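You operate a simulated robot arm through the tools that you are given. There is no shell and no other tool.

The job below is to be done with a simulated two-armed robot. You get a single attempt, and the scene is never put back.

TASK
Lower the blue drum's pump, lock both coupling levers, tighten the strap and open its yellow valve.
Fine: valve open after the levers; wait till the feed gauge is in the green; fold the ratchet handle.

The check looks at the end state, three seconds after you hand in, the way a careful person would. Anything else that was tipped, shoved, dropped, spilled or broken makes it a failure. Flat cloth is picked up by pressing the open fingertips on it (5 to 10 N) and closing them slowly along it; thin cloth reads only 2 to 8 mm in the jaws.

THE ROBOT
Two 7-joint arms with two-finger parallel grippers on one trunk that stands fixed in place. Base frame: the origin is at the foot of the trunk, x ahead of it, y to its left, z up. Lengths are in m, angles in degrees, forces in N, time in s.
The left shoulder is at [0.026, 0.174, 1.438], the right one opposite. Each reaches about 0.791 m from its shoulder. Payload 3.6 kg a hand.
The TCP of each hand is the grasp point between the finger pads, 0.03 m short of the fingertips. In the tool frame z runs along the fingers and y along their closing line. The gripper opens to 0.11 m. The fingers are 0.02 m wide and 0.01 m thick; the gripper's body (0.048 by 0.112 m) begins 0.055 m behind the TCP.
Orientation is that of the tool frame in the base frame, as a unit quaternion [w, x, y, z]. With the fingers straight down and closing along the base's y, the tool's x points along the base's -x, its y along +y and its z along -z.

THE INTERFACE
- The arms move only by the tool drive_tool. It takes "left_deltas", "right_deltas" or both (then of equal length, played together; a hand with none holds still); each is a list of rows, each a list of 6 numbers: the shift along the base's x, y, z in units of 30 mm (1.0 is 30 mm), then the turn, a rotation vector about the base's x, y, z in units of 4 degrees (1.0 is 4 degrees). In form: [[x, y, z, ax, ay, az], ...]. A call has 1 to 20 rows; each row shifts and turns the commanded pose from where the row before left it. "left_hand" and "right_hand" are, for a hand that has rows, the gripper command, from -1 (shut) to 1 (fully open), values between in proportion, set as the call begins (left out, the last holds). A call with a number of a shift or a turn outside -1 to 1 is refused whole. A row lasts 0.2 s, in which the tool goes at most 0.05 m and 8.6 degrees; a call with a longer step from one row to the next is refused whole, and so is a gripper value outside its range. A pose out of reach is approached as far as the arm can. The call stops where the force on the tool passes 90 N (or 10 N more than at its start, if that is more) or the arm is blocked; 0.2 s more then pass. The fingers move at their own pace (about 0.153 m/s each) and stop on an object; they squeeze with about 43 N. The grip force told is the motor's: it shows also when the fingers shut on nothing. Time passes only in rows, and 0.2 s behind the last, so rows that do not move let the fingers close. The reply holds the time, the measured pose of the TCP, the force on the tool along the base axes, the opening and the grip force, in the units named above and with some noise, with the torque about the TCP (base axes, N m) and any sound that the robot's microphone picked up, and new pictures: "views" is both (left out), scene, wrist or none (wrist: the cameras of the hands that moved).
- Cameras (640 x 400 px; columns grow to the right, rows downward): "scene" is now at [0.1052, -0.0268, 1.6278]; the picture's right is [-0.29, -0.96, 0.00], its down [-0.41, 0.12, -0.90] and it looks along [0.86, -0.26, -0.43] (base axes); focal length 214 px, centre (320, 200). "left" rides on the left gripper at [0.072, -0.017, -0.103] in its tool frame; the picture's right is [0.23, 0.97, 0.00], its down [-0.76, 0.18, -0.62] and it looks along [-0.61, 0.14, 0.78] (tool axes); focal length 222 px, centre (320, 200). "right" rides on the right gripper at [0.072, 0.017, -0.103] in its tool frame; the picture's right is [-0.23, 0.97, 0.00], its down [-0.76, -0.18, -0.62] and it looks along [-0.61, -0.14, 0.78] (tool axes); focal length 222 px, centre (320, 200). There is no depth. A picture from a camera that has moved, and an enlarged one, comes with that camera's place and axes in the base frame and with its lens.
- raise_lower(by): moves the trunk up (or, below 0, down) by that many m; the arms and the scene camera ride with it, the base frame stays. It gives what a move gives, with no picture.
- aim_head(pan, tilt): turns the head with the scene camera to pan (to the left, within 86 degrees either way) and tilt (down, from -29 to 69), counted from straight ahead of the robot (the tilt from the chest, where the trunk bows). It gives what a move gives, and a new picture of the scene camera.
- inspect(camera, box): a new picture of the part [left, top, right, bottom] of that camera's present view, enlarged. It takes no simulated time.
- sign_off(): hands the job in; it is judged then, once.

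Places have to be worked out from the pictures, the camera data and where the tool is seen. Open the grippers and draw the arms clear of the work before you hand the job in, unless the task says otherwise.

The tools are called after "Emit:" by a JSON object that holds its "method" and its "body". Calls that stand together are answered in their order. drive_tool: Moves the arms, as the interface text tells. Its arguments: {"type":"object","properties":{"left_deltas":{"type":"array","items":{"type":"array","items":{"type":"number"}}},"left_hand":{"type":"number"},"right_deltas":{"type":"array","items":{"type":"array","items":{"type":"number"}}},"right_hand":{"type":"number"},"views":{"type":"string","enum":["both","scene","wrist","none"]}},"required":[]} The other tools are called the same way: raise_lower (by) moves the trunk up or down; aim_head (pan, tilt) turns the head that bears the scene camera; inspect (camera, box) takes an enlarged picture of a part of a camera's view; sign_off () hands the job in.

At the start:

```text
time_s: 0.0
left_ee_pos: [0.4104, 0.0393, 1.4749]
left_tcp_rot: [0.0, -0.001, 1.0, 0.0]
left_contact_force: [-0.8, 0.3, 0.0]
left_torque: [-0.01, 0.01, 0.0]
left_opening: 0.1097
left_grip_force: 0.1
right_ee_pos: [0.2833, -0.2035, 1.5789]
right_tcp_rot: [0.001, 0.0, 1.0, 0.0]
right_contact_force: [0.4, -0.1, 0.1]
right_torque: [0.0, -0.02, 0.02]
right_opening: 0.1101
right_grip_force: 0.0
trunk travel left (down, up): [-0.551, 0.212]
head pan, tilt (commanded): [-16.7, 25.6]
```

scene: 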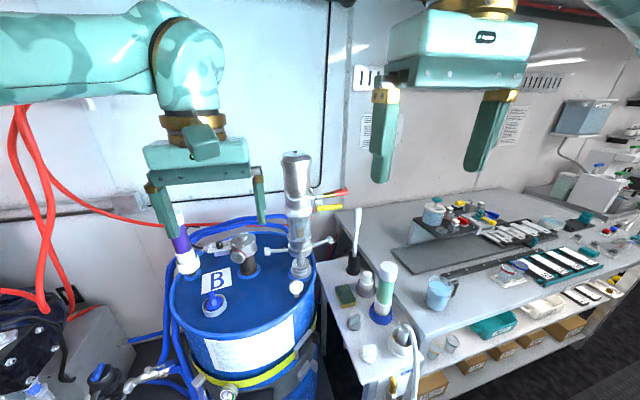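
right: 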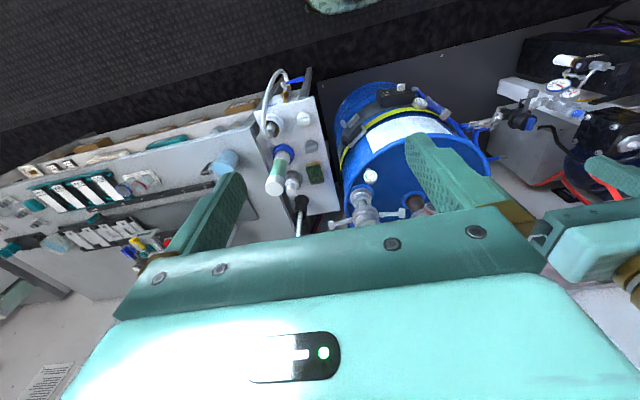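
left: 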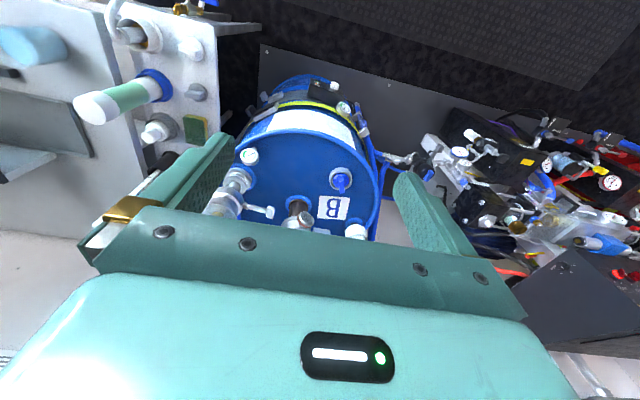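

The first pictures show a blue drum "B" with a clear pump column on its right, side levers, a strap low on the drum, and equipment to the left. I'll enlarge the scene view first to understand the parts.

Emit:
{"method": "inspect", "body": {"camera": "scene", "box": [140, 140, 360, 280]}}

Emit:
{"method": "inspect", "body": {"camera": "scene", "box": [140, 270, 360, 400]}}

Emit:
{"method": "inspect", "body": {"camera": "left", "box": [220, 60, 440, 240]}}

Emit:
{"method": "inspect", "body": {"camera": "left", "box": [400, 80, 640, 300]}}

```text
2.86 times, centred on (250, 210) of scene
camera zoom: at [0.1052, -0.0268, 1.6278], right [-0.29, -0.96, 0.0], down [-0.41, 0.12, -0.9], along [0.86, -0.26, -0.43], focal length 613 px, centre (520, 171)
```

zoom: 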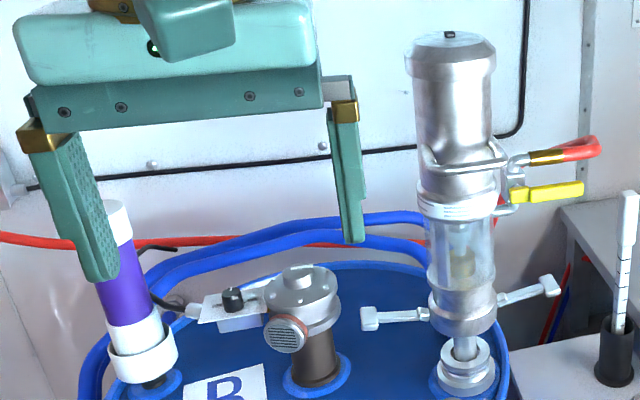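

```text
2.91 times, centred on (250, 335) of scene
camera zoom: at [0.1052, -0.0268, 1.6278], right [-0.29, -0.96, 0.0], down [-0.41, 0.12, -0.9], along [0.86, -0.26, -0.43], focal length 624 px, centre (524, -193)
```

zoom: 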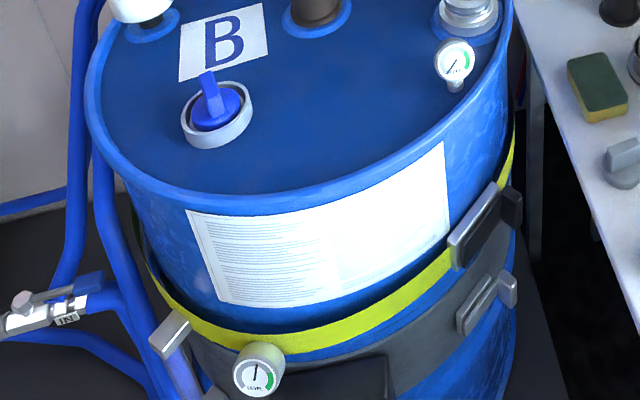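

```text
2.22 times, centred on (330, 150) of left
camera zoom: at [0.3375, 0.0209, 1.5782], right [-0.23, 0.97, 0.0], down [0.76, 0.18, 0.62], along [0.61, 0.14, -0.78], focal length 494 px, centre (298, 311)
```

zoom: 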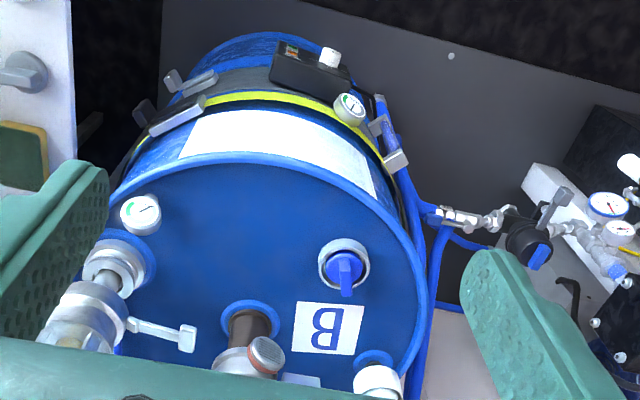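

```text
1.82 times, centred on (520, 190) of left
camera zoom: at [0.3375, 0.0209, 1.5782], right [-0.23, 0.97, 0.0], down [0.76, 0.18, 0.62], along [0.61, 0.14, -0.78], focal length 404 px, centre (-44, 218)
```

zoom: 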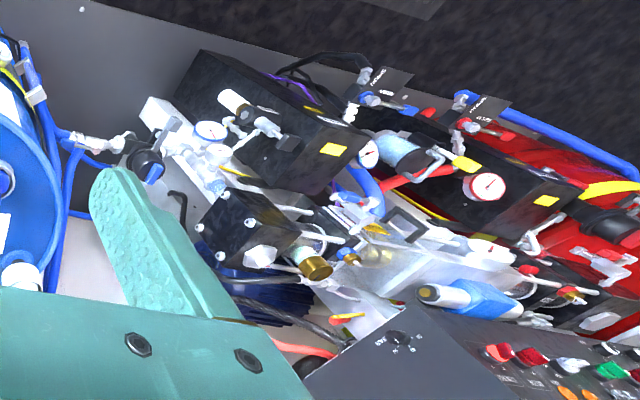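

The pump column stands on the drum's right with a coupling and two cam-lever arms; a ratchet strap sits around the drum. I'll turn the head to survey the drum and the surrounding area more closely before moving.

Emit:
{"method": "aim_head", "body": {"pan": -5, "tilt": 45}}

Emit:
{"method": "inspect", "body": {"camera": "right", "box": [240, 60, 520, 240]}}

```text
time_s: 0.8
left_ee_pos: [0.4104, 0.0397, 1.4751]
left_tcp_rot: [-0.001, 0.0, 1.0, -0.001]
left_contact_force: [0.0, 0.4, 0.9]
left_torque: [-0.04, -0.01, 0.0]
left_opening: 0.11
left_grip_force: 0.0
right_ee_pos: [0.2836, -0.2032, 1.5778]
right_tcp_rot: [-0.001, 0.001, 1.0, 0.0]
right_contact_force: [0.1, -0.3, 0.1]
right_torque: [0.02, 0.03, 0.0]
right_opening: 0.1101
right_grip_force: 0.0
trunk travel left (down, up): [-0.551, 0.212]
head pan, tilt (commanded): [-5.0, 45.0]
camera scene: at [0.0982, -0.0075, 1.5983], right [-0.09, -1.0, 0.0], down [-0.7, 0.06, -0.71], along [0.7, -0.06, -0.71], focal length 214 px, centre (320, 200)
```

scene: 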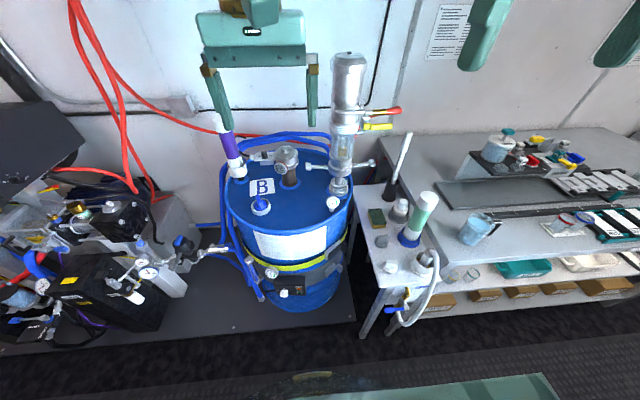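

```text
2.22 times, centred on (380, 150) of right
camera zoom: at [0.2107, -0.1868, 1.6828], right [0.23, 0.97, 0.0], down [0.76, -0.18, 0.62], along [0.61, -0.14, -0.78], focal length 494 px, centre (187, 311)
```

zoom: 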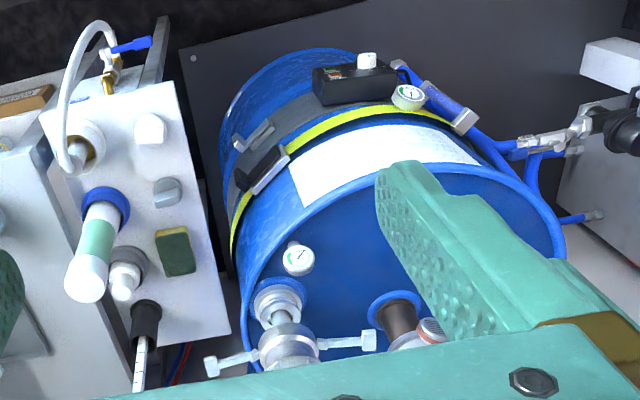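

I get a cleaner overview now: drum on a low pallet, pump with red and yellow handles, strap with ratchet on drum's right front. I'll zoom in on each part.

Emit:
{"method": "inspect", "body": {"camera": "scene", "box": [290, 40, 420, 220]}}

Emit:
{"method": "inspect", "body": {"camera": "scene", "box": [230, 200, 370, 320]}}

Emit:
{"method": "inspect", "body": {"camera": "scene", "box": [200, 100, 300, 220]}}

Emit:
{"method": "inspect", "body": {"camera": "scene", "box": [0, 160, 240, 350]}}

Emit:
{"method": "inspect", "body": {"camera": "scene", "box": [350, 120, 480, 340]}}

```text
2.22 times, centred on (355, 130) of scene
camera zoom: at [0.0982, -0.0075, 1.5983], right [-0.09, -1.0, 0.0], down [-0.7, 0.06, -0.71], along [0.7, -0.06, -0.71], focal length 477 px, centre (242, 356)
```

zoom: 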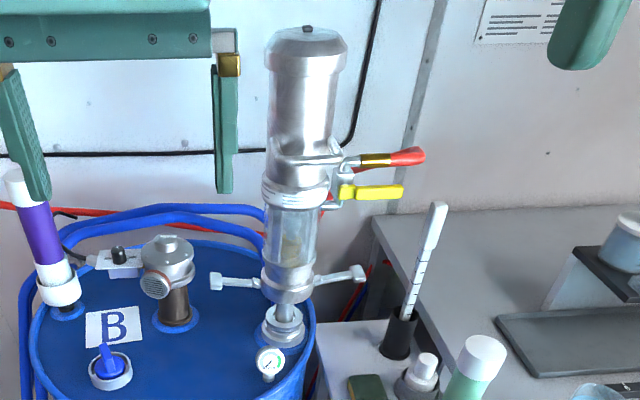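

```text
3.33 times, centred on (300, 260) of scene
camera zoom: at [0.0982, -0.0075, 1.5983], right [-0.09, -1.0, 0.0], down [-0.7, 0.06, -0.71], along [0.7, -0.06, -0.71], focal length 715 px, centre (387, 0)
```

zoom: 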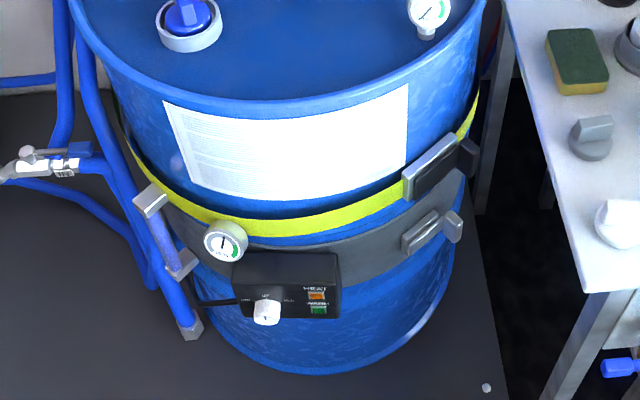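

```text
3.33 times, centred on (250, 160) of scene
camera zoom: at [0.0982, -0.0075, 1.5983], right [-0.09, -1.0, 0.0], down [-0.7, 0.06, -0.71], along [0.7, -0.06, -0.71], focal length 715 px, centre (553, 333)
```

zoom: 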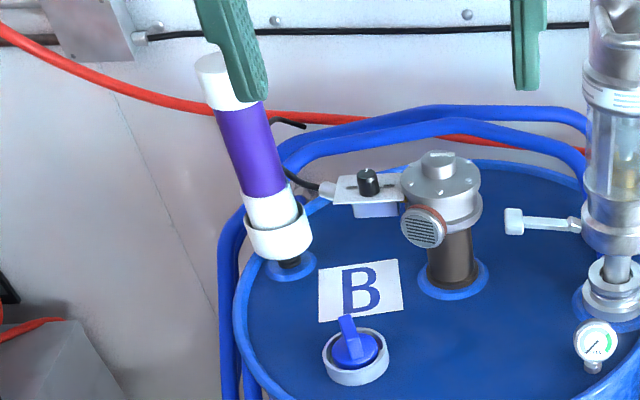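

```text
2.11 times, centred on (120, 255) of scene
camera zoom: at [0.0982, -0.0075, 1.5983], right [-0.09, -1.0, 0.0], down [-0.7, 0.06, -0.71], along [0.7, -0.06, -0.71], focal length 452 px, centre (741, 84)
```

zoom: 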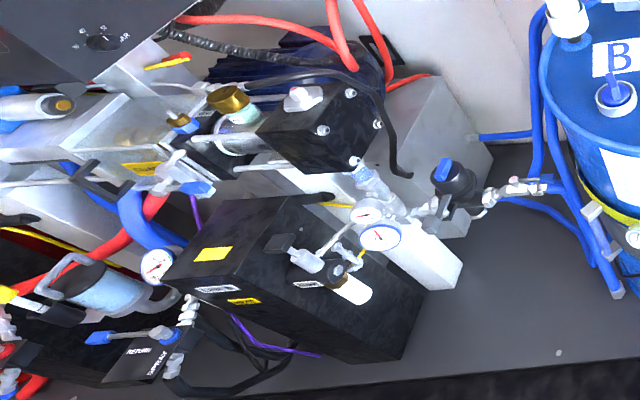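

```text
1.82 times, centred on (415, 230) of scene
camera zoom: at [0.0982, -0.0075, 1.5983], right [-0.09, -1.0, 0.0], down [-0.7, 0.06, -0.71], along [0.7, -0.06, -0.71], focal length 390 px, centre (147, 146)
```

zoom: 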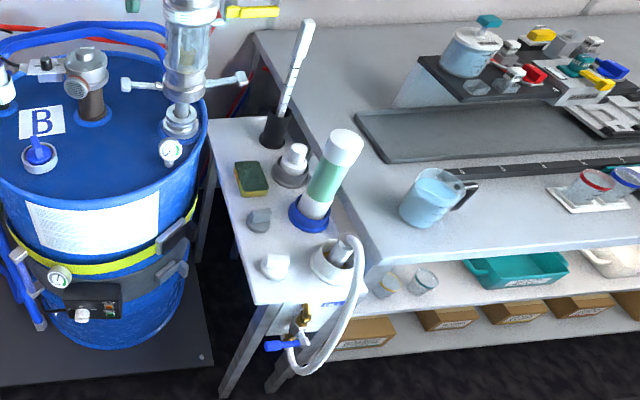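

The pump axis works out to about (0.82, -0.155), with the lever ring near z≈1.05, pump top near 1.45 and drum coupling near 0.935. I'll bring the right hand (empty) forward, pitched up, so its camera looks at the pump closely, and shift the left hand back a little.

Emit:
{"method": "drive_tool", "body": {"right_deltas": [[0.65, 0, -0.7, 0, -1, 0], [0.65, 0, -0.7, 0, -1, 0], [0.65, 0, -0.7, 0, -1, 0], [0.65, 0, -0.7, 0, -1, 0], [0.65, 0, -0.7, 0, -1, 0], [0.65, 0, -0.7, 0, -1, 0], [0.65, 0, -0.7, 0, -1, 0], [0.65, 0, -0.7, 0, -1, 0], [0.65, 0, -0.7, 0, -1, 0], [0.65, 0, -0.7, 0, -1, 0]], "left_deltas": [[-0.3, 0.3, 0, 0, 0, 0], [-0.3, 0.3, 0, 0, 0, 0], [-0.3, 0.3, 0, 0, 0, 0], [-0.3, 0.3, 0, 0, 0, 0], [-0.3, 0.3, 0, 0, 0, 0], [-0.3, 0.3, 0, 0, 0, 0], [-0.3, 0.3, 0, 0, 0, 0], [-0.3, 0.3, 0, 0, 0, 0], [-0.3, 0.3, 0, 0, 0, 0], [-0.3, 0.3, 0, 0, 0, 0]]}}

```text
time_s: 3.0
left_ee_pos: [0.3224, 0.1291, 1.473]
left_tcp_rot: [0.0, -0.001, 1.0, 0.0]
left_contact_force: [0.1, -0.2, -0.6]
left_torque: [0.0, -0.01, 0.02]
left_opening: 0.1098
left_grip_force: 0.0
right_ee_pos: [0.4814, -0.2003, 1.3661]
right_tcp_rot: [0.343, 0.001, 0.939, 0.0]
right_contact_force: [0.1, 0.6, -0.2]
right_torque: [0.01, -0.02, 0.0]
right_opening: 0.1101
right_grip_force: 0.1
trunk travel left (down, up): [-0.551, 0.212]
head pan, tilt (commanded): [-5.0, 45.0]
camera scene: at [0.0986, -0.007, 1.5982], right [-0.09, -1.0, 0.0], down [-0.7, 0.06, -0.71], along [0.7, -0.06, -0.71], focal length 214 px, centre (320, 200)
camera right: at [0.3598, -0.1855, 1.3999], right [0.17, 0.97, 0.15], down [0.18, -0.18, 0.97], along [0.97, -0.14, -0.21], focal length 222 px, centre (320, 200)
camera left: at [0.2485, 0.1123, 1.5776], right [-0.23, 0.97, 0.0], down [0.76, 0.18, 0.62], along [0.61, 0.14, -0.78], focal length 222 px, centre (320, 200)
```

scene: 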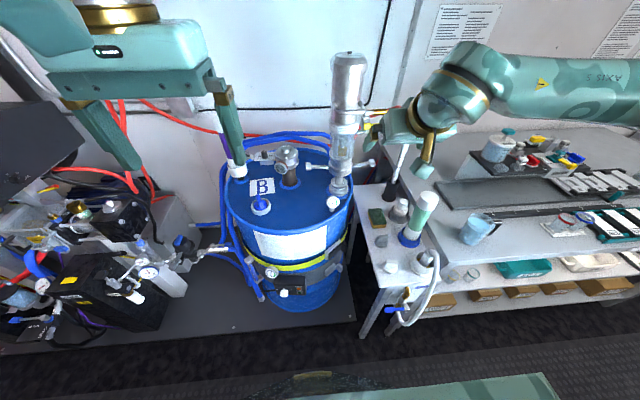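
right: 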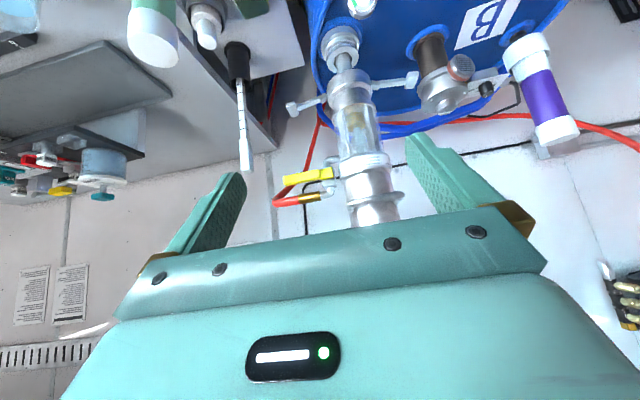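
left: 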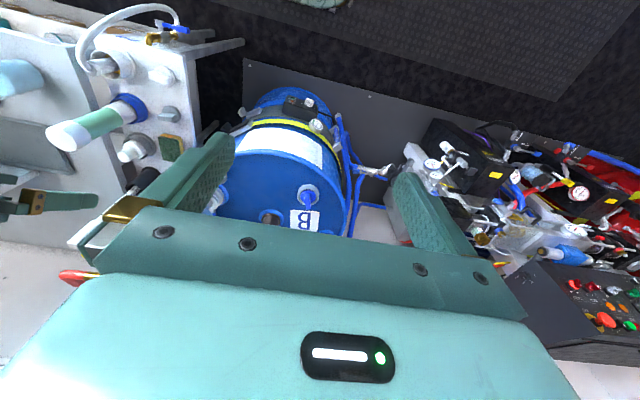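

The right camera (image upside down) now sees the pump and the levers closer. I'll enlarge that view.

Emit:
{"method": "inspect", "body": {"camera": "right", "box": [260, 20, 440, 240]}}

Emit:
{"method": "inspect", "body": {"camera": "right", "box": [270, 0, 430, 110]}}

Emit:
{"method": "inspect", "body": {"camera": "right", "box": [260, 130, 420, 230]}}

Emit:
{"method": "inspect", "body": {"camera": "scene", "box": [300, 40, 400, 210]}}

```text
1.82 times, centred on (350, 130) of right
camera zoom: at [0.3598, -0.1855, 1.3999], right [0.17, 0.97, 0.15], down [0.18, -0.18, 0.97], along [0.97, -0.14, -0.21], focal length 404 px, centre (266, 327)
```

zoom: 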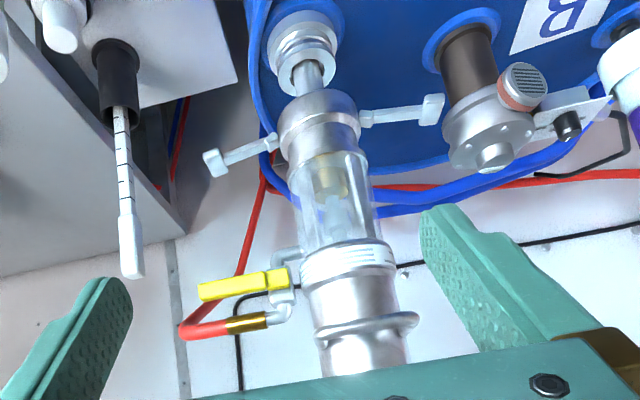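

```text
3.64 times, centred on (350, 55) of right
camera zoom: at [0.3598, -0.1855, 1.3999], right [0.17, 0.97, 0.15], down [0.18, -0.18, 0.97], along [0.97, -0.14, -0.21], focal length 808 px, centre (211, 727)
```

zoom: 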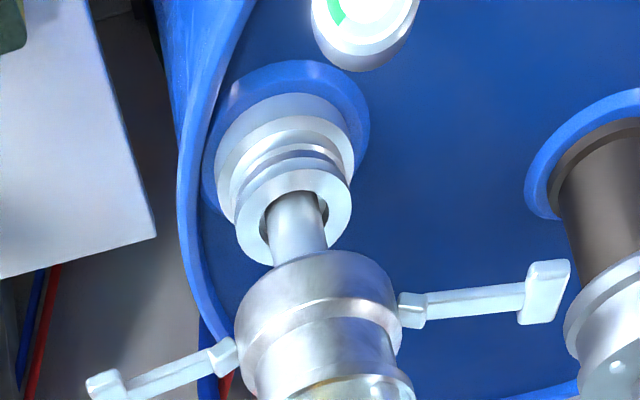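

```text
4.00 times, centred on (340, 180) of right
camera zoom: at [0.3598, -0.1855, 1.3999], right [0.17, 0.97, 0.15], down [0.18, -0.18, 0.97], along [0.97, -0.14, -0.21], focal length 888 px, centre (240, 280)
```

zoom: 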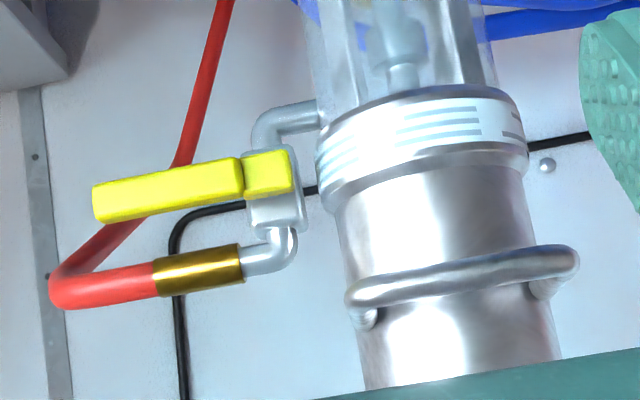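

```text
2.35 times, centred on (350, 125) of scene
camera zoom: at [0.0986, -0.007, 1.5982], right [-0.09, -1.0, 0.0], down [-0.7, 0.06, -0.71], along [0.7, -0.06, -0.71], focal length 505 px, centre (249, 376)
```

zoom: 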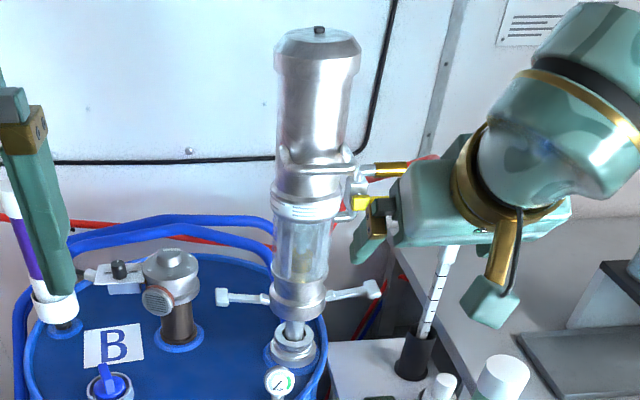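

Close-up shows: a front carry bar on the pump body, two cam levers out sideways on the pump's bottom ring (pads at about (0.797, -0.02, 1.085) and (0.799, -0.28, 1.08)), a grooved adapter on the drum, and the yellow ball-valve handle lying horizontal (closed) across a vertical pipe. I'll close the right hand and bring it up above pump-top height, and aim the head at the pump.

Emit:
{"method": "drive_tool", "body": {"right_deltas": [[0.6, 0.25, 0.95, 0, -0.833, 0], [0.6, 0.25, 0.95, 0, -0.833, 0], [0.6, 0.25, 0.95, 0, -0.833, 0], [0.6, 0.25, 0.95, 0, -0.833, 0], [0.6, 0.25, 0.95, 0, -0.833, 0], [0.6, 0.25, 0.95, 0, -0.833, 0]], "right_hand": -1, "views": "wrist"}}

Emit:
{"method": "aim_head", "body": {"pan": -13, "tilt": 25}}

```text
time_s: 4.4
left_ee_pos: [0.3202, 0.1314, 1.475]
left_tcp_rot: [0.0, -0.001, 1.0, 0.0]
left_contact_force: [-0.1, 0.2, 0.8]
left_torque: [-0.01, -0.01, 0.0]
left_opening: 0.11
left_grip_force: 0.1
right_ee_pos: [0.587, -0.1581, 1.5358]
right_tcp_rot: [0.5, -0.001, 0.866, 0.0]
right_contact_force: [0.1, 0.3, 0.5]
right_torque: [-0.02, 0.06, 0.02]
right_opening: 0.0
right_grip_force: 37.9
trunk travel left (down, up): [-0.551, 0.212]
head pan, tilt (commanded): [-5.0, 45.0]
camera right: at [0.4605, -0.1417, 1.5265], right [0.11, 0.97, 0.2], down [-0.16, -0.18, 0.97], along [0.98, -0.14, 0.13], focal length 222 px, centre (320, 200)
```

right: 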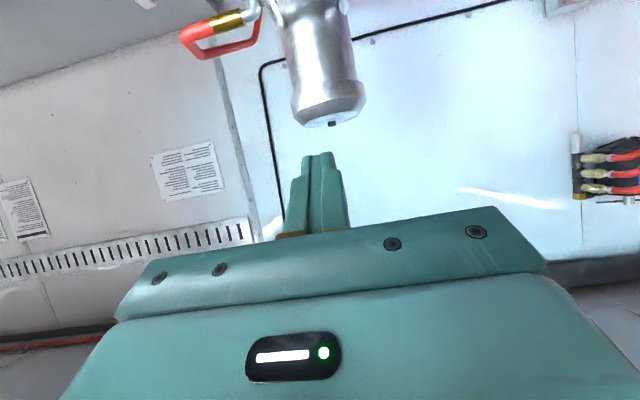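

```text
time_s: 5.3
left_ee_pos: [0.3198, 0.1301, 1.4752]
left_tcp_rot: [0.0, -0.001, 1.0, 0.0]
left_contact_force: [0.5, 0.1, -0.5]
left_torque: [0.01, 0.0, 0.0]
left_opening: 0.11
left_grip_force: 0.1
right_ee_pos: [0.5856, -0.158, 1.5364]
right_tcp_rot: [0.5, 0.0, 0.866, 0.0]
right_contact_force: [-0.6, -0.2, 0.5]
right_torque: [0.01, -0.02, 0.01]
right_opening: 0.0002
right_grip_force: 37.8
trunk travel left (down, up): [-0.551, 0.212]
head pan, tilt (commanded): [-13.0, 25.0]
camera scene: at [0.1069, -0.021, 1.6287], right [-0.22, -0.97, 0.0], down [-0.41, 0.1, -0.91], along [0.88, -0.2, -0.42], focal length 214 px, centre (320, 200)
```

scene: 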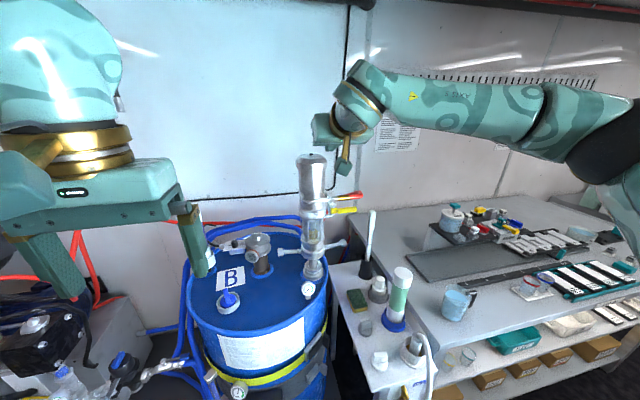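

The pump top centre triangulates to about (0.80, -0.15, 1.457). I'll move the closed fingers forward above it, staying about 3 cm clear.

Emit:
{"method": "drive_tool", "body": {"right_deltas": [[0.9, 0.04, -0.08, 0, 0, 0], [0.9, 0.04, -0.08, 0, 0, 0], [0.9, 0.04, -0.08, 0, 0, 0], [0.9, 0.04, -0.08, 0, 0, 0], [0.9, 0.04, -0.08, 0, 0, 0], [0.9, 0.04, -0.08, 0, 0, 0], [0.9, 0.04, -0.08, 0, 0, 0]]}}

Emit:
{"method": "inspect", "body": {"camera": "scene", "box": [260, 80, 400, 300]}}

```text
time_s: 6.9
left_ee_pos: [0.3202, 0.1304, 1.475]
left_tcp_rot: [0.0, -0.001, 1.0, 0.0]
left_contact_force: [0.0, -0.2, 0.1]
left_torque: [0.03, 0.0, 0.03]
left_opening: 0.11
left_grip_force: 0.1
right_ee_pos: [0.7581, -0.1491, 1.5236]
right_tcp_rot: [0.5, -0.002, 0.866, -0.001]
right_contact_force: [-0.5, 0.3, 0.0]
right_torque: [-0.03, 0.0, 0.01]
right_opening: 0.0
right_grip_force: 38.0
right hand out of reach, approached as far as the arm can: row 7
trunk travel left (down, up): [-0.551, 0.212]
head pan, tilt (commanded): [-13.0, 25.0]
camera scene: at [0.1066, -0.02, 1.6288], right [-0.22, -0.97, 0.0], down [-0.41, 0.09, -0.91], along [0.88, -0.2, -0.42], focal length 214 px, centre (320, 200)
camera right: at [0.6317, -0.1334, 1.5138], right [0.11, 0.97, 0.19], down [-0.16, -0.18, 0.97], along [0.98, -0.14, 0.14], focal length 222 px, centre (320, 200)
```

scene: 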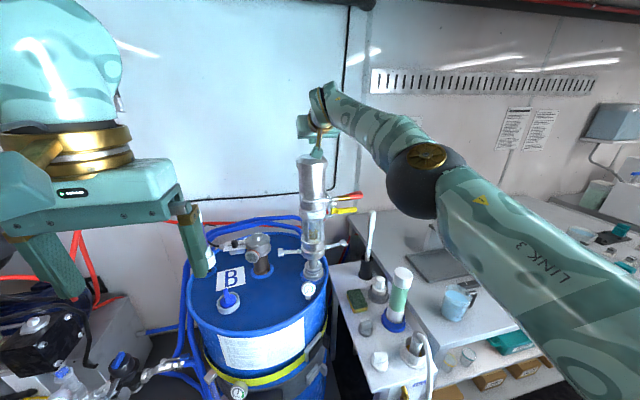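
right: 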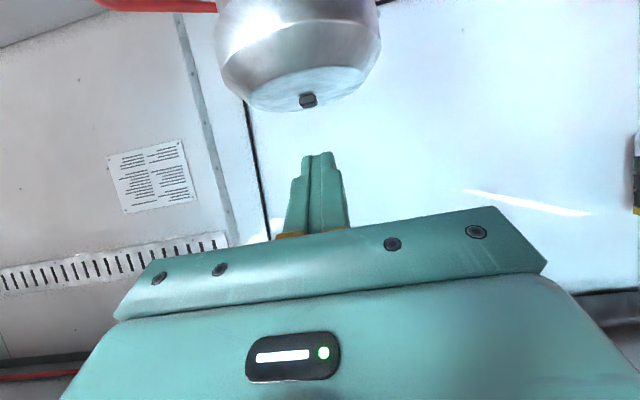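

```text
1.82 times, centred on (330, 190) of scene
camera zoom: at [0.1066, -0.02, 1.6288], right [-0.22, -0.97, 0.0], down [-0.41, 0.09, -0.91], along [0.88, -0.2, -0.42], focal length 390 px, centre (302, 218)
```

zoom: 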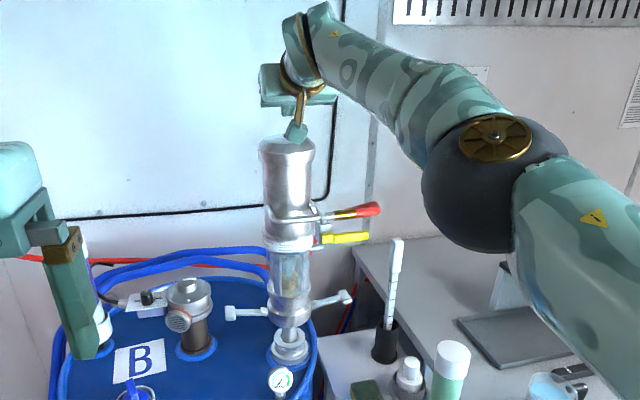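

The hand stalls at x≈0.758 because of the pitched wrist; with the fingers nearer horizontal it should reach further. I'll level the fingers by 20° while holding position, then check.

Emit:
{"method": "drive_tool", "body": {"right_deltas": [[0, 0, 0, 0, -1, 0], [0, 0, 0, 0, -1, 0], [0.1, 0, 0, 0, -1, 0], [0.1, 0, 0, 0, -1, 0], [0.1, 0, -0.2, 0, -1, 0], [0.1, 0, -0.3, 0, 0, 0]]}}

Emit:
{"method": "inspect", "body": {"camera": "scene", "box": [260, 80, 400, 180]}}

```text
time_s: 8.3
left_ee_pos: [0.3225, 0.1314, 1.4748]
left_tcp_rot: [-0.001, -0.001, 1.0, 0.0]
left_contact_force: [-0.2, 0.1, -0.1]
left_torque: [-0.02, -0.01, 0.01]
left_opening: 0.1101
left_grip_force: 0.0
right_ee_pos: [0.769, -0.1504, 1.5088]
right_tcp_rot: [0.643, -0.001, 0.766, 0.0]
right_contact_force: [-0.3, -0.2, -0.5]
right_torque: [0.0, 0.01, 0.0]
right_opening: 0.0
right_grip_force: 37.8
trunk travel left (down, up): [-0.551, 0.212]
head pan, tilt (commanded): [-13.0, 25.0]
camera scene: at [0.1076, -0.0209, 1.6287], right [-0.23, -0.97, 0.0], down [-0.41, 0.1, -0.91], along [0.88, -0.2, -0.42], focal length 214 px, centre (320, 200)
camera right: at [0.6538, -0.134, 1.4563], right [0.04, 0.97, 0.22], down [-0.48, -0.18, 0.86], along [0.88, -0.14, 0.46], focal length 222 px, centre (320, 200)
```

scene: 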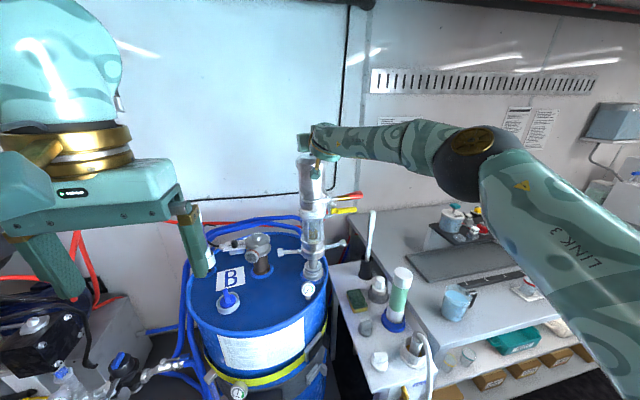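
right: 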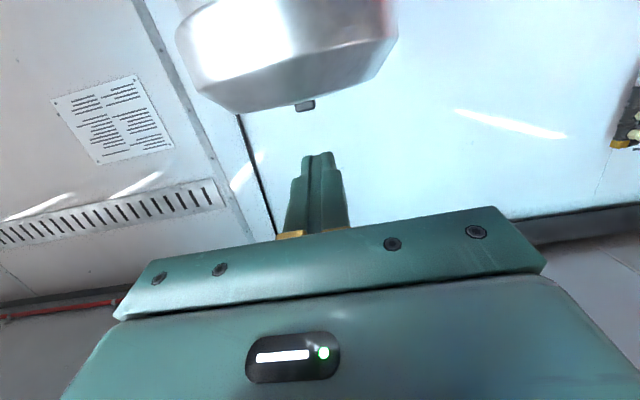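

```text
4.00 times, centred on (330, 130) of scene
camera zoom: at [0.1076, -0.0209, 1.6287], right [-0.23, -0.97, 0.0], down [-0.41, 0.1, -0.91], along [0.88, -0.2, -0.42], focal length 858 px, centre (280, 480)
```

zoom: 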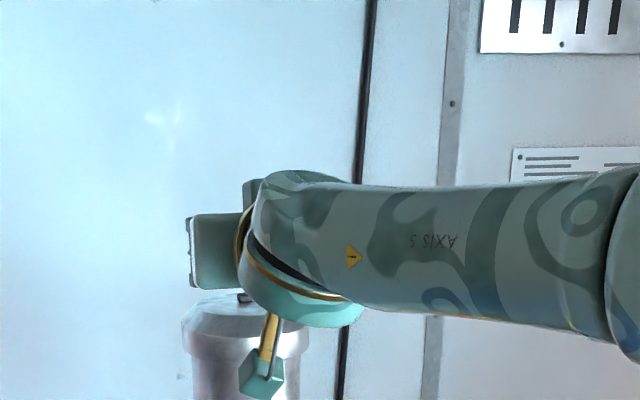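

The knob on the pump top reads about z=1.467 and y≈-0.152, straight ahead of the fingertips, which are about 3 cm above it. I'll press down slowly and watch the force.

Emit:
{"method": "drive_tool", "body": {"right_deltas": [[0, 0, -0.3, 0, 0, 0], [0, 0, -0.3, 0, 0, 0], [0, 0, -0.3, 0, 0, 0], [0, 0, -0.3, 0, 0, 0]]}}

```text
time_s: 9.3
left_ee_pos: [0.3202, 0.1301, 1.4747]
left_tcp_rot: [0.0, 0.0, 1.0, 0.0]
left_contact_force: [-0.2, -0.4, -0.2]
left_torque: [-0.01, 0.0, 0.01]
left_opening: 0.11
left_grip_force: 0.1
right_ee_pos: [0.7684, -0.1513, 1.4746]
right_tcp_rot: [0.643, 0.0, 0.766, 0.0]
right_contact_force: [2.1, 0.2, 5.0]
right_torque: [0.03, -0.14, 0.04]
right_opening: 0.0001
right_grip_force: 37.9
trunk travel left (down, up): [-0.551, 0.212]
head pan, tilt (commanded): [-13.0, 25.0]
camera scene: at [0.1066, -0.0204, 1.6289], right [-0.22, -0.97, 0.0], down [-0.41, 0.09, -0.91], along [0.88, -0.2, -0.42], focal length 214 px, centre (320, 200)
camera right: at [0.6542, -0.1352, 1.4224], right [0.04, 0.97, 0.22], down [-0.48, -0.18, 0.86], along [0.87, -0.14, 0.46], focal length 222 px, centre (320, 200)
```

scene: 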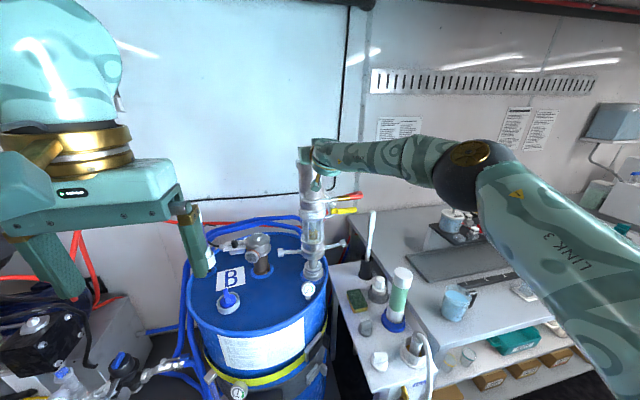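
right: 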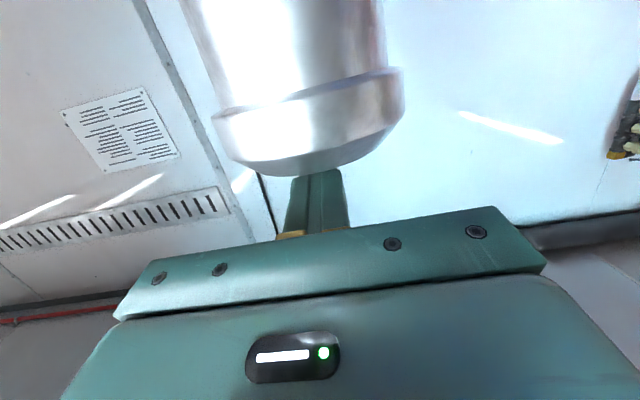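

Light contact registered (5 N) at TCP z=1.4746. I'll continue pushing down in small steps.

Emit:
{"method": "drive_tool", "body": {"right_deltas": [[0, 0, -0.25, 0, 0, 0], [0, 0, -0.25, 0, 0, 0], [0, 0, -0.25, 0, 0, 0], [0, 0, -0.25, 0, 0, 0]]}}

Emit:
{"method": "inspect", "body": {"camera": "scene", "box": [270, 140, 380, 300]}}

```text
time_s: 10.3
left_ee_pos: [0.3191, 0.1293, 1.4751]
left_tcp_rot: [0.001, 0.0, 1.0, 0.0]
left_contact_force: [0.0, -0.2, 0.0]
left_torque: [0.05, 0.01, 0.01]
left_opening: 0.1098
left_grip_force: 0.1
right_ee_pos: [0.7682, -0.1509, 1.441]
right_tcp_rot: [0.642, 0.0, 0.767, 0.0]
right_contact_force: [0.4, -0.6, 2.9]
right_torque: [0.0, -0.13, -0.07]
right_opening: 0.0
right_grip_force: 37.6
trunk travel left (down, up): [-0.551, 0.212]
head pan, tilt (commanded): [-13.0, 25.0]
camera scene: at [0.1067, -0.0212, 1.6288], right [-0.23, -0.97, 0.0], down [-0.41, 0.1, -0.91], along [0.88, -0.2, -0.42], focal length 214 px, centre (320, 200)
camera right: at [0.6531, -0.1349, 1.3889], right [0.04, 0.97, 0.22], down [-0.48, -0.18, 0.86], along [0.88, -0.14, 0.46], focal length 222 px, centre (320, 200)
```

scene: 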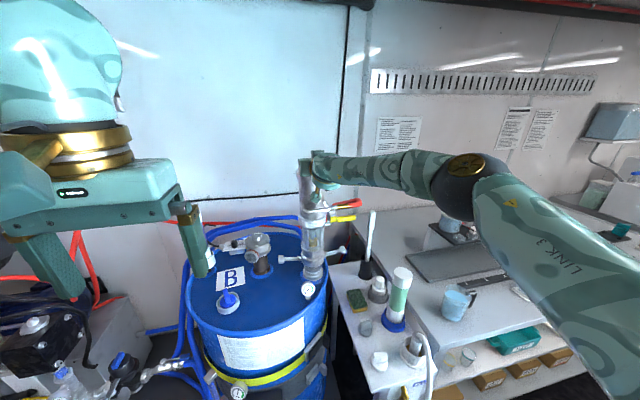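
right: 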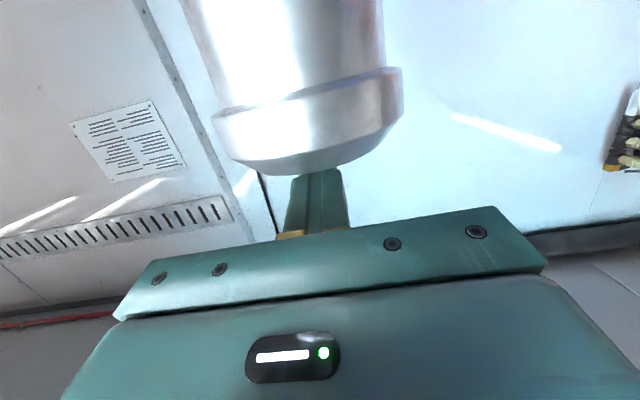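

```text
2.50 times, centred on (325, 220) of scene
camera zoom: at [0.1067, -0.0212, 1.6288], right [-0.23, -0.97, 0.0], down [-0.41, 0.1, -0.91], along [0.88, -0.2, -0.42], focal length 536 px, centre (308, 150)
```

zoom: 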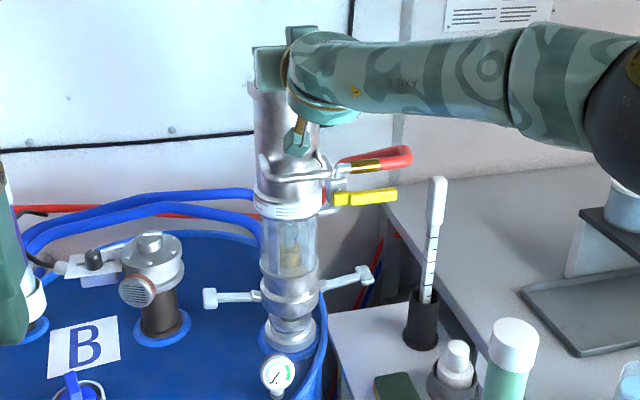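

The pump slides down with only ~3 N, and the ring is now at the adapter. I'll keep pressing until the force rises.

Emit:
{"method": "drive_tool", "body": {"right_deltas": [[0, 0, -0.25, 0, 0, 0], [0, 0, -0.25, 0, 0, 0], [0, 0, -0.25, 0, 0, 0], [0, 0, -0.25, 0, 0, 0]]}}

Emit:
{"method": "inspect", "body": {"camera": "scene", "box": [270, 140, 380, 300]}}

```text
time_s: 11.3
left_ee_pos: [0.32, 0.129, 1.4751]
left_tcp_rot: [0.0, -0.001, 1.0, 0.001]
left_contact_force: [0.4, -0.2, 0.1]
left_torque: [0.01, 0.04, -0.04]
left_opening: 0.1101
left_grip_force: 0.1
right_ee_pos: [0.7678, -0.1501, 1.4124]
right_tcp_rot: [0.641, 0.0, 0.768, 0.0]
right_contact_force: [-0.5, -0.7, 2.8]
right_torque: [-0.01, -0.08, -0.03]
right_opening: 0.0
right_grip_force: 37.8
trunk travel left (down, up): [-0.551, 0.212]
head pan, tilt (commanded): [-13.0, 25.0]
camera scene: at [0.1066, -0.0213, 1.6288], right [-0.23, -0.97, 0.0], down [-0.41, 0.1, -0.91], along [0.88, -0.2, -0.42], focal length 214 px, centre (320, 200)
camera right: at [0.6525, -0.1343, 1.3599], right [0.04, 0.97, 0.22], down [-0.48, -0.18, 0.86], along [0.88, -0.14, 0.46], focal length 222 px, centre (320, 200)
```

scene: 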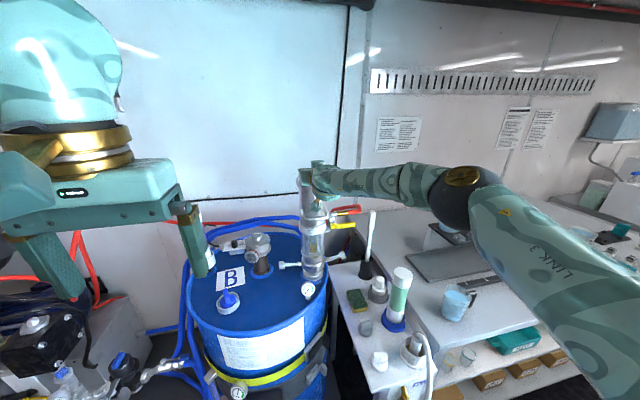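
right: 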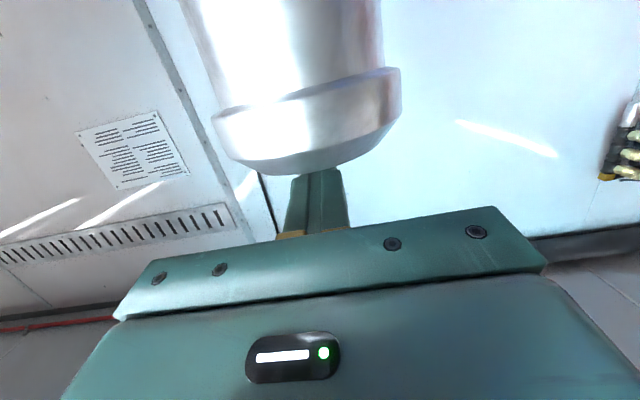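

```text
2.50 times, centred on (325, 220) of scene
camera zoom: at [0.1066, -0.0213, 1.6288], right [-0.23, -0.97, 0.0], down [-0.41, 0.1, -0.91], along [0.88, -0.2, -0.42], focal length 536 px, centre (308, 150)
```

zoom: 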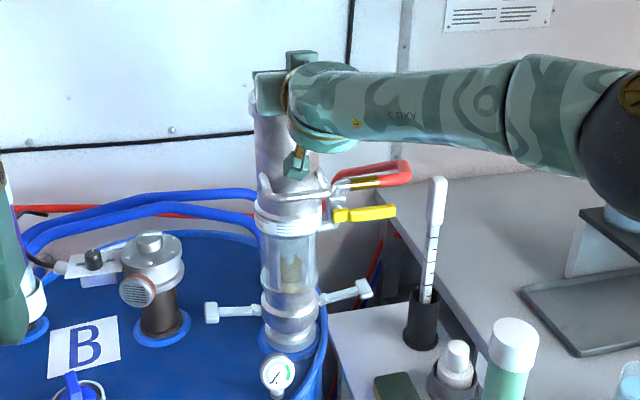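

The ring now surrounds the adapter and still slides with ~3 N. I'll continue pressing until it seats.

Emit:
{"method": "drive_tool", "body": {"right_deltas": [[0, 0, -0.2, 0, 0, 0], [0, 0, -0.2, 0, 0, 0], [0, 0, -0.2, 0, 0, 0], [0, 0, -0.2, 0, 0, 0]]}}

Emit:
{"method": "inspect", "body": {"camera": "scene", "box": [270, 140, 380, 300]}}

```text
time_s: 12.3
left_ee_pos: [0.3193, 0.1301, 1.4745]
left_tcp_rot: [0.0, -0.001, 1.0, 0.0]
left_contact_force: [-0.1, 0.1, -0.4]
left_torque: [0.0, 0.0, -0.02]
left_opening: 0.1101
left_grip_force: 0.2
right_ee_pos: [0.7679, -0.1493, 1.3884]
right_tcp_rot: [0.643, -0.001, 0.766, 0.001]
right_contact_force: [-1.6, 0.0, 4.3]
right_torque: [-0.01, -0.08, -0.01]
right_opening: 0.0002
right_grip_force: 37.9
trunk travel left (down, up): [-0.551, 0.212]
head pan, tilt (commanded): [-13.0, 25.0]
camera scene: at [0.1057, -0.0206, 1.6289], right [-0.23, -0.97, 0.0], down [-0.41, 0.09, -0.91], along [0.88, -0.2, -0.42], focal length 214 px, centre (320, 200)
camera right: at [0.6531, -0.1341, 1.3367], right [0.04, 0.97, 0.22], down [-0.48, -0.18, 0.86], along [0.88, -0.14, 0.46], focal length 222 px, centre (320, 200)
```

scene: 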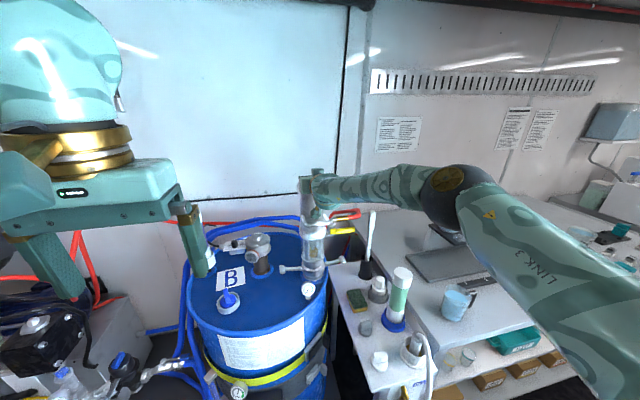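
right: 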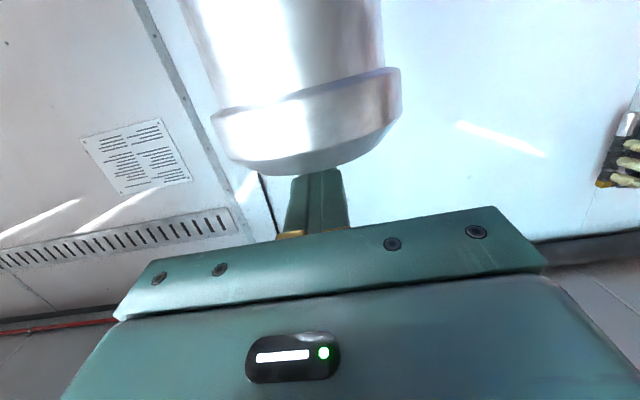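

```text
2.50 times, centred on (325, 220) of scene
camera zoom: at [0.1057, -0.0206, 1.6289], right [-0.23, -0.97, 0.0], down [-0.41, 0.09, -0.91], along [0.88, -0.2, -0.42], focal length 536 px, centre (308, 150)
```

zoom: 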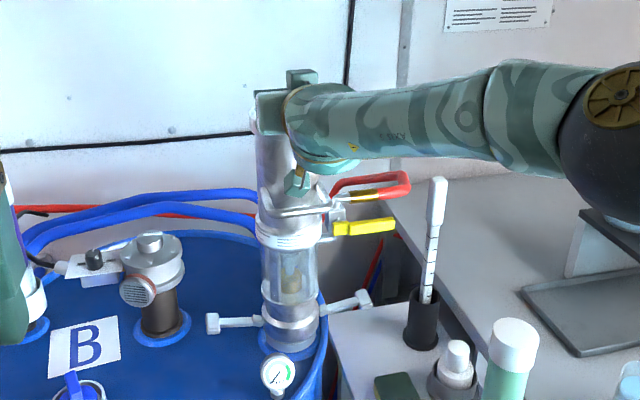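

The pump is about 86 mm down, still moving freely. I'll press on with small steps until it bottoms out.

Emit:
{"method": "drive_tool", "body": {"right_deltas": [[0, 0, -0.2, 0, 0, 0], [0, 0, -0.2, 0, 0, 0], [0, 0, -0.2, 0, 0, 0]], "views": "none"}}

Emit:
{"method": "inspect", "body": {"camera": "scene", "box": [270, 140, 380, 300]}}

```text
time_s: 13.1
left_ee_pos: [0.3187, 0.1318, 1.475]
left_tcp_rot: [0.001, -0.001, 1.0, -0.001]
left_contact_force: [0.1, 0.1, 0.1]
left_torque: [-0.03, 0.0, 0.03]
left_opening: 0.11
left_grip_force: 0.1
right_ee_pos: [0.767, -0.1503, 1.385]
right_tcp_rot: [0.648, 0.002, 0.761, -0.001]
right_contact_force: [15.1, 2.4, 45.4]
right_torque: [0.03, -1.54, -0.25]
right_opening: 0.0
right_grip_force: 38.4
trunk travel left (down, up): [-0.551, 0.212]
head pan, tilt (commanded): [-13.0, 25.0]
```

```text
2.50 times, centred on (325, 220) of scene
camera zoom: at [0.104, -0.0188, 1.6295], right [-0.22, -0.97, 0.0], down [-0.41, 0.09, -0.91], along [0.88, -0.2, -0.42], focal length 536 px, centre (308, 150)
```

zoom: 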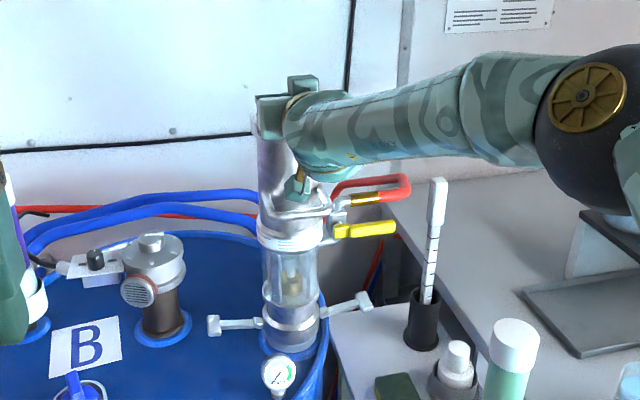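

Force rose to 45 N with no further motion — it appears seated at ~90 mm travel. I'll give one firmer push to be sure it is fully down.

Emit:
{"method": "drive_tool", "body": {"right_deltas": [[0, 0, -0.25, 0, 0, 0], [0, 0, -0.2, 0, 0, 0]], "views": "none"}}

```text
time_s: 13.7
left_ee_pos: [0.3169, 0.131, 1.4748]
left_tcp_rot: [0.001, -0.001, 1.0, -0.001]
left_contact_force: [-0.5, -0.4, 0.3]
left_torque: [0.0, -0.01, 0.04]
left_opening: 0.1099
left_grip_force: 0.1
right_ee_pos: [0.7674, -0.1501, 1.3847]
right_tcp_rot: [0.651, 0.003, 0.759, -0.004]
right_contact_force: [17.6, 2.3, 57.3]
right_torque: [0.03, -1.88, 0.48]
right_opening: 0.0
right_grip_force: 37.5
right hand out of reach, approached as far as the arm can: row 1
trunk travel left (down, up): [-0.551, 0.212]
head pan, tilt (commanded): [-13.0, 25.0]
```

It's firmly seated (57 N, no motion). I'll lift the hand off and back away, then look whether the pump stays down.

Emit:
{"method": "drive_tool", "body": {"right_deltas": [[0, 0, 0.5, 0, 0, 0], [0, 0, 0.6, 0, 0, 0], [0, 0, 0.8, 0, 0, 0], [-0.3, 0, 0.8, 0, 0, 0], [-0.8, 0, 0.2, 0, 0, 0], [-0.9, 0, 0, 0, 0.5, 0], [-0.9, -0.2, 0, 0, 0.5, 0], [-0.9, -0.2, 0, 0, 0.5, 0], [-0.9, -0.3, 0, 0, 0.5, 0], [-0.9, -0.3, -0.3, 0, 0.5, 0]]}}

Emit:
{"method": "inspect", "body": {"camera": "scene", "box": [270, 140, 380, 300]}}

```text
time_s: 15.9
left_ee_pos: [0.3204, 0.129, 1.4745]
left_tcp_rot: [0.0, -0.001, 1.0, 0.0]
left_contact_force: [-0.1, 0.5, 0.7]
left_torque: [0.01, -0.02, 0.0]
left_opening: 0.11
left_grip_force: 0.1
right_ee_pos: [0.6007, -0.1824, 1.4436]
right_tcp_rot: [0.574, 0.0, 0.819, 0.001]
right_contact_force: [-0.3, 0.8, 0.0]
right_torque: [-0.01, -0.01, 0.01]
right_opening: 0.0
right_grip_force: 37.7
trunk travel left (down, up): [-0.551, 0.212]
head pan, tilt (commanded): [-13.0, 25.0]
camera scene: at [0.1062, -0.0221, 1.6288], right [-0.23, -0.97, 0.0], down [-0.41, 0.1, -0.91], along [0.88, -0.2, -0.42], focal length 214 px, centre (320, 200)
camera right: at [0.479, -0.1658, 1.4119], right [0.08, 0.97, 0.21], down [-0.32, -0.18, 0.93], along [0.94, -0.14, 0.3], focal length 222 px, centre (320, 200)
```

scene: 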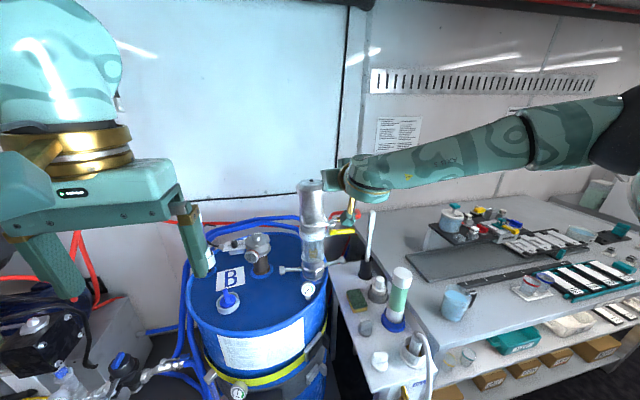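
right: 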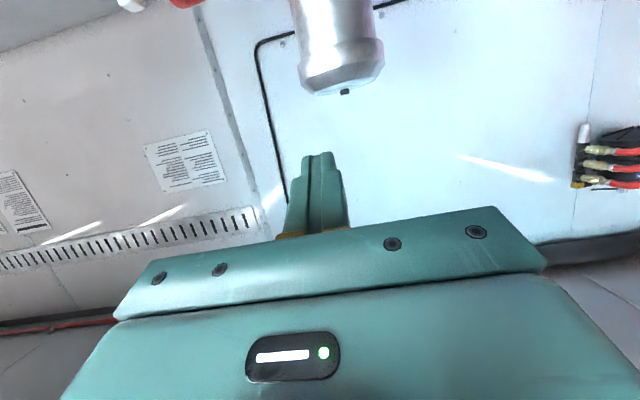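

```text
2.50 times, centred on (325, 220) of scene
camera zoom: at [0.1062, -0.0221, 1.6288], right [-0.23, -0.97, 0.0], down [-0.41, 0.1, -0.91], along [0.88, -0.2, -0.42], focal length 536 px, centre (308, 150)
```

zoom: 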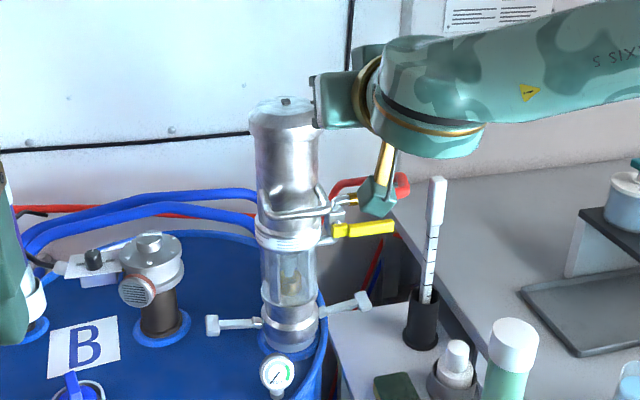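

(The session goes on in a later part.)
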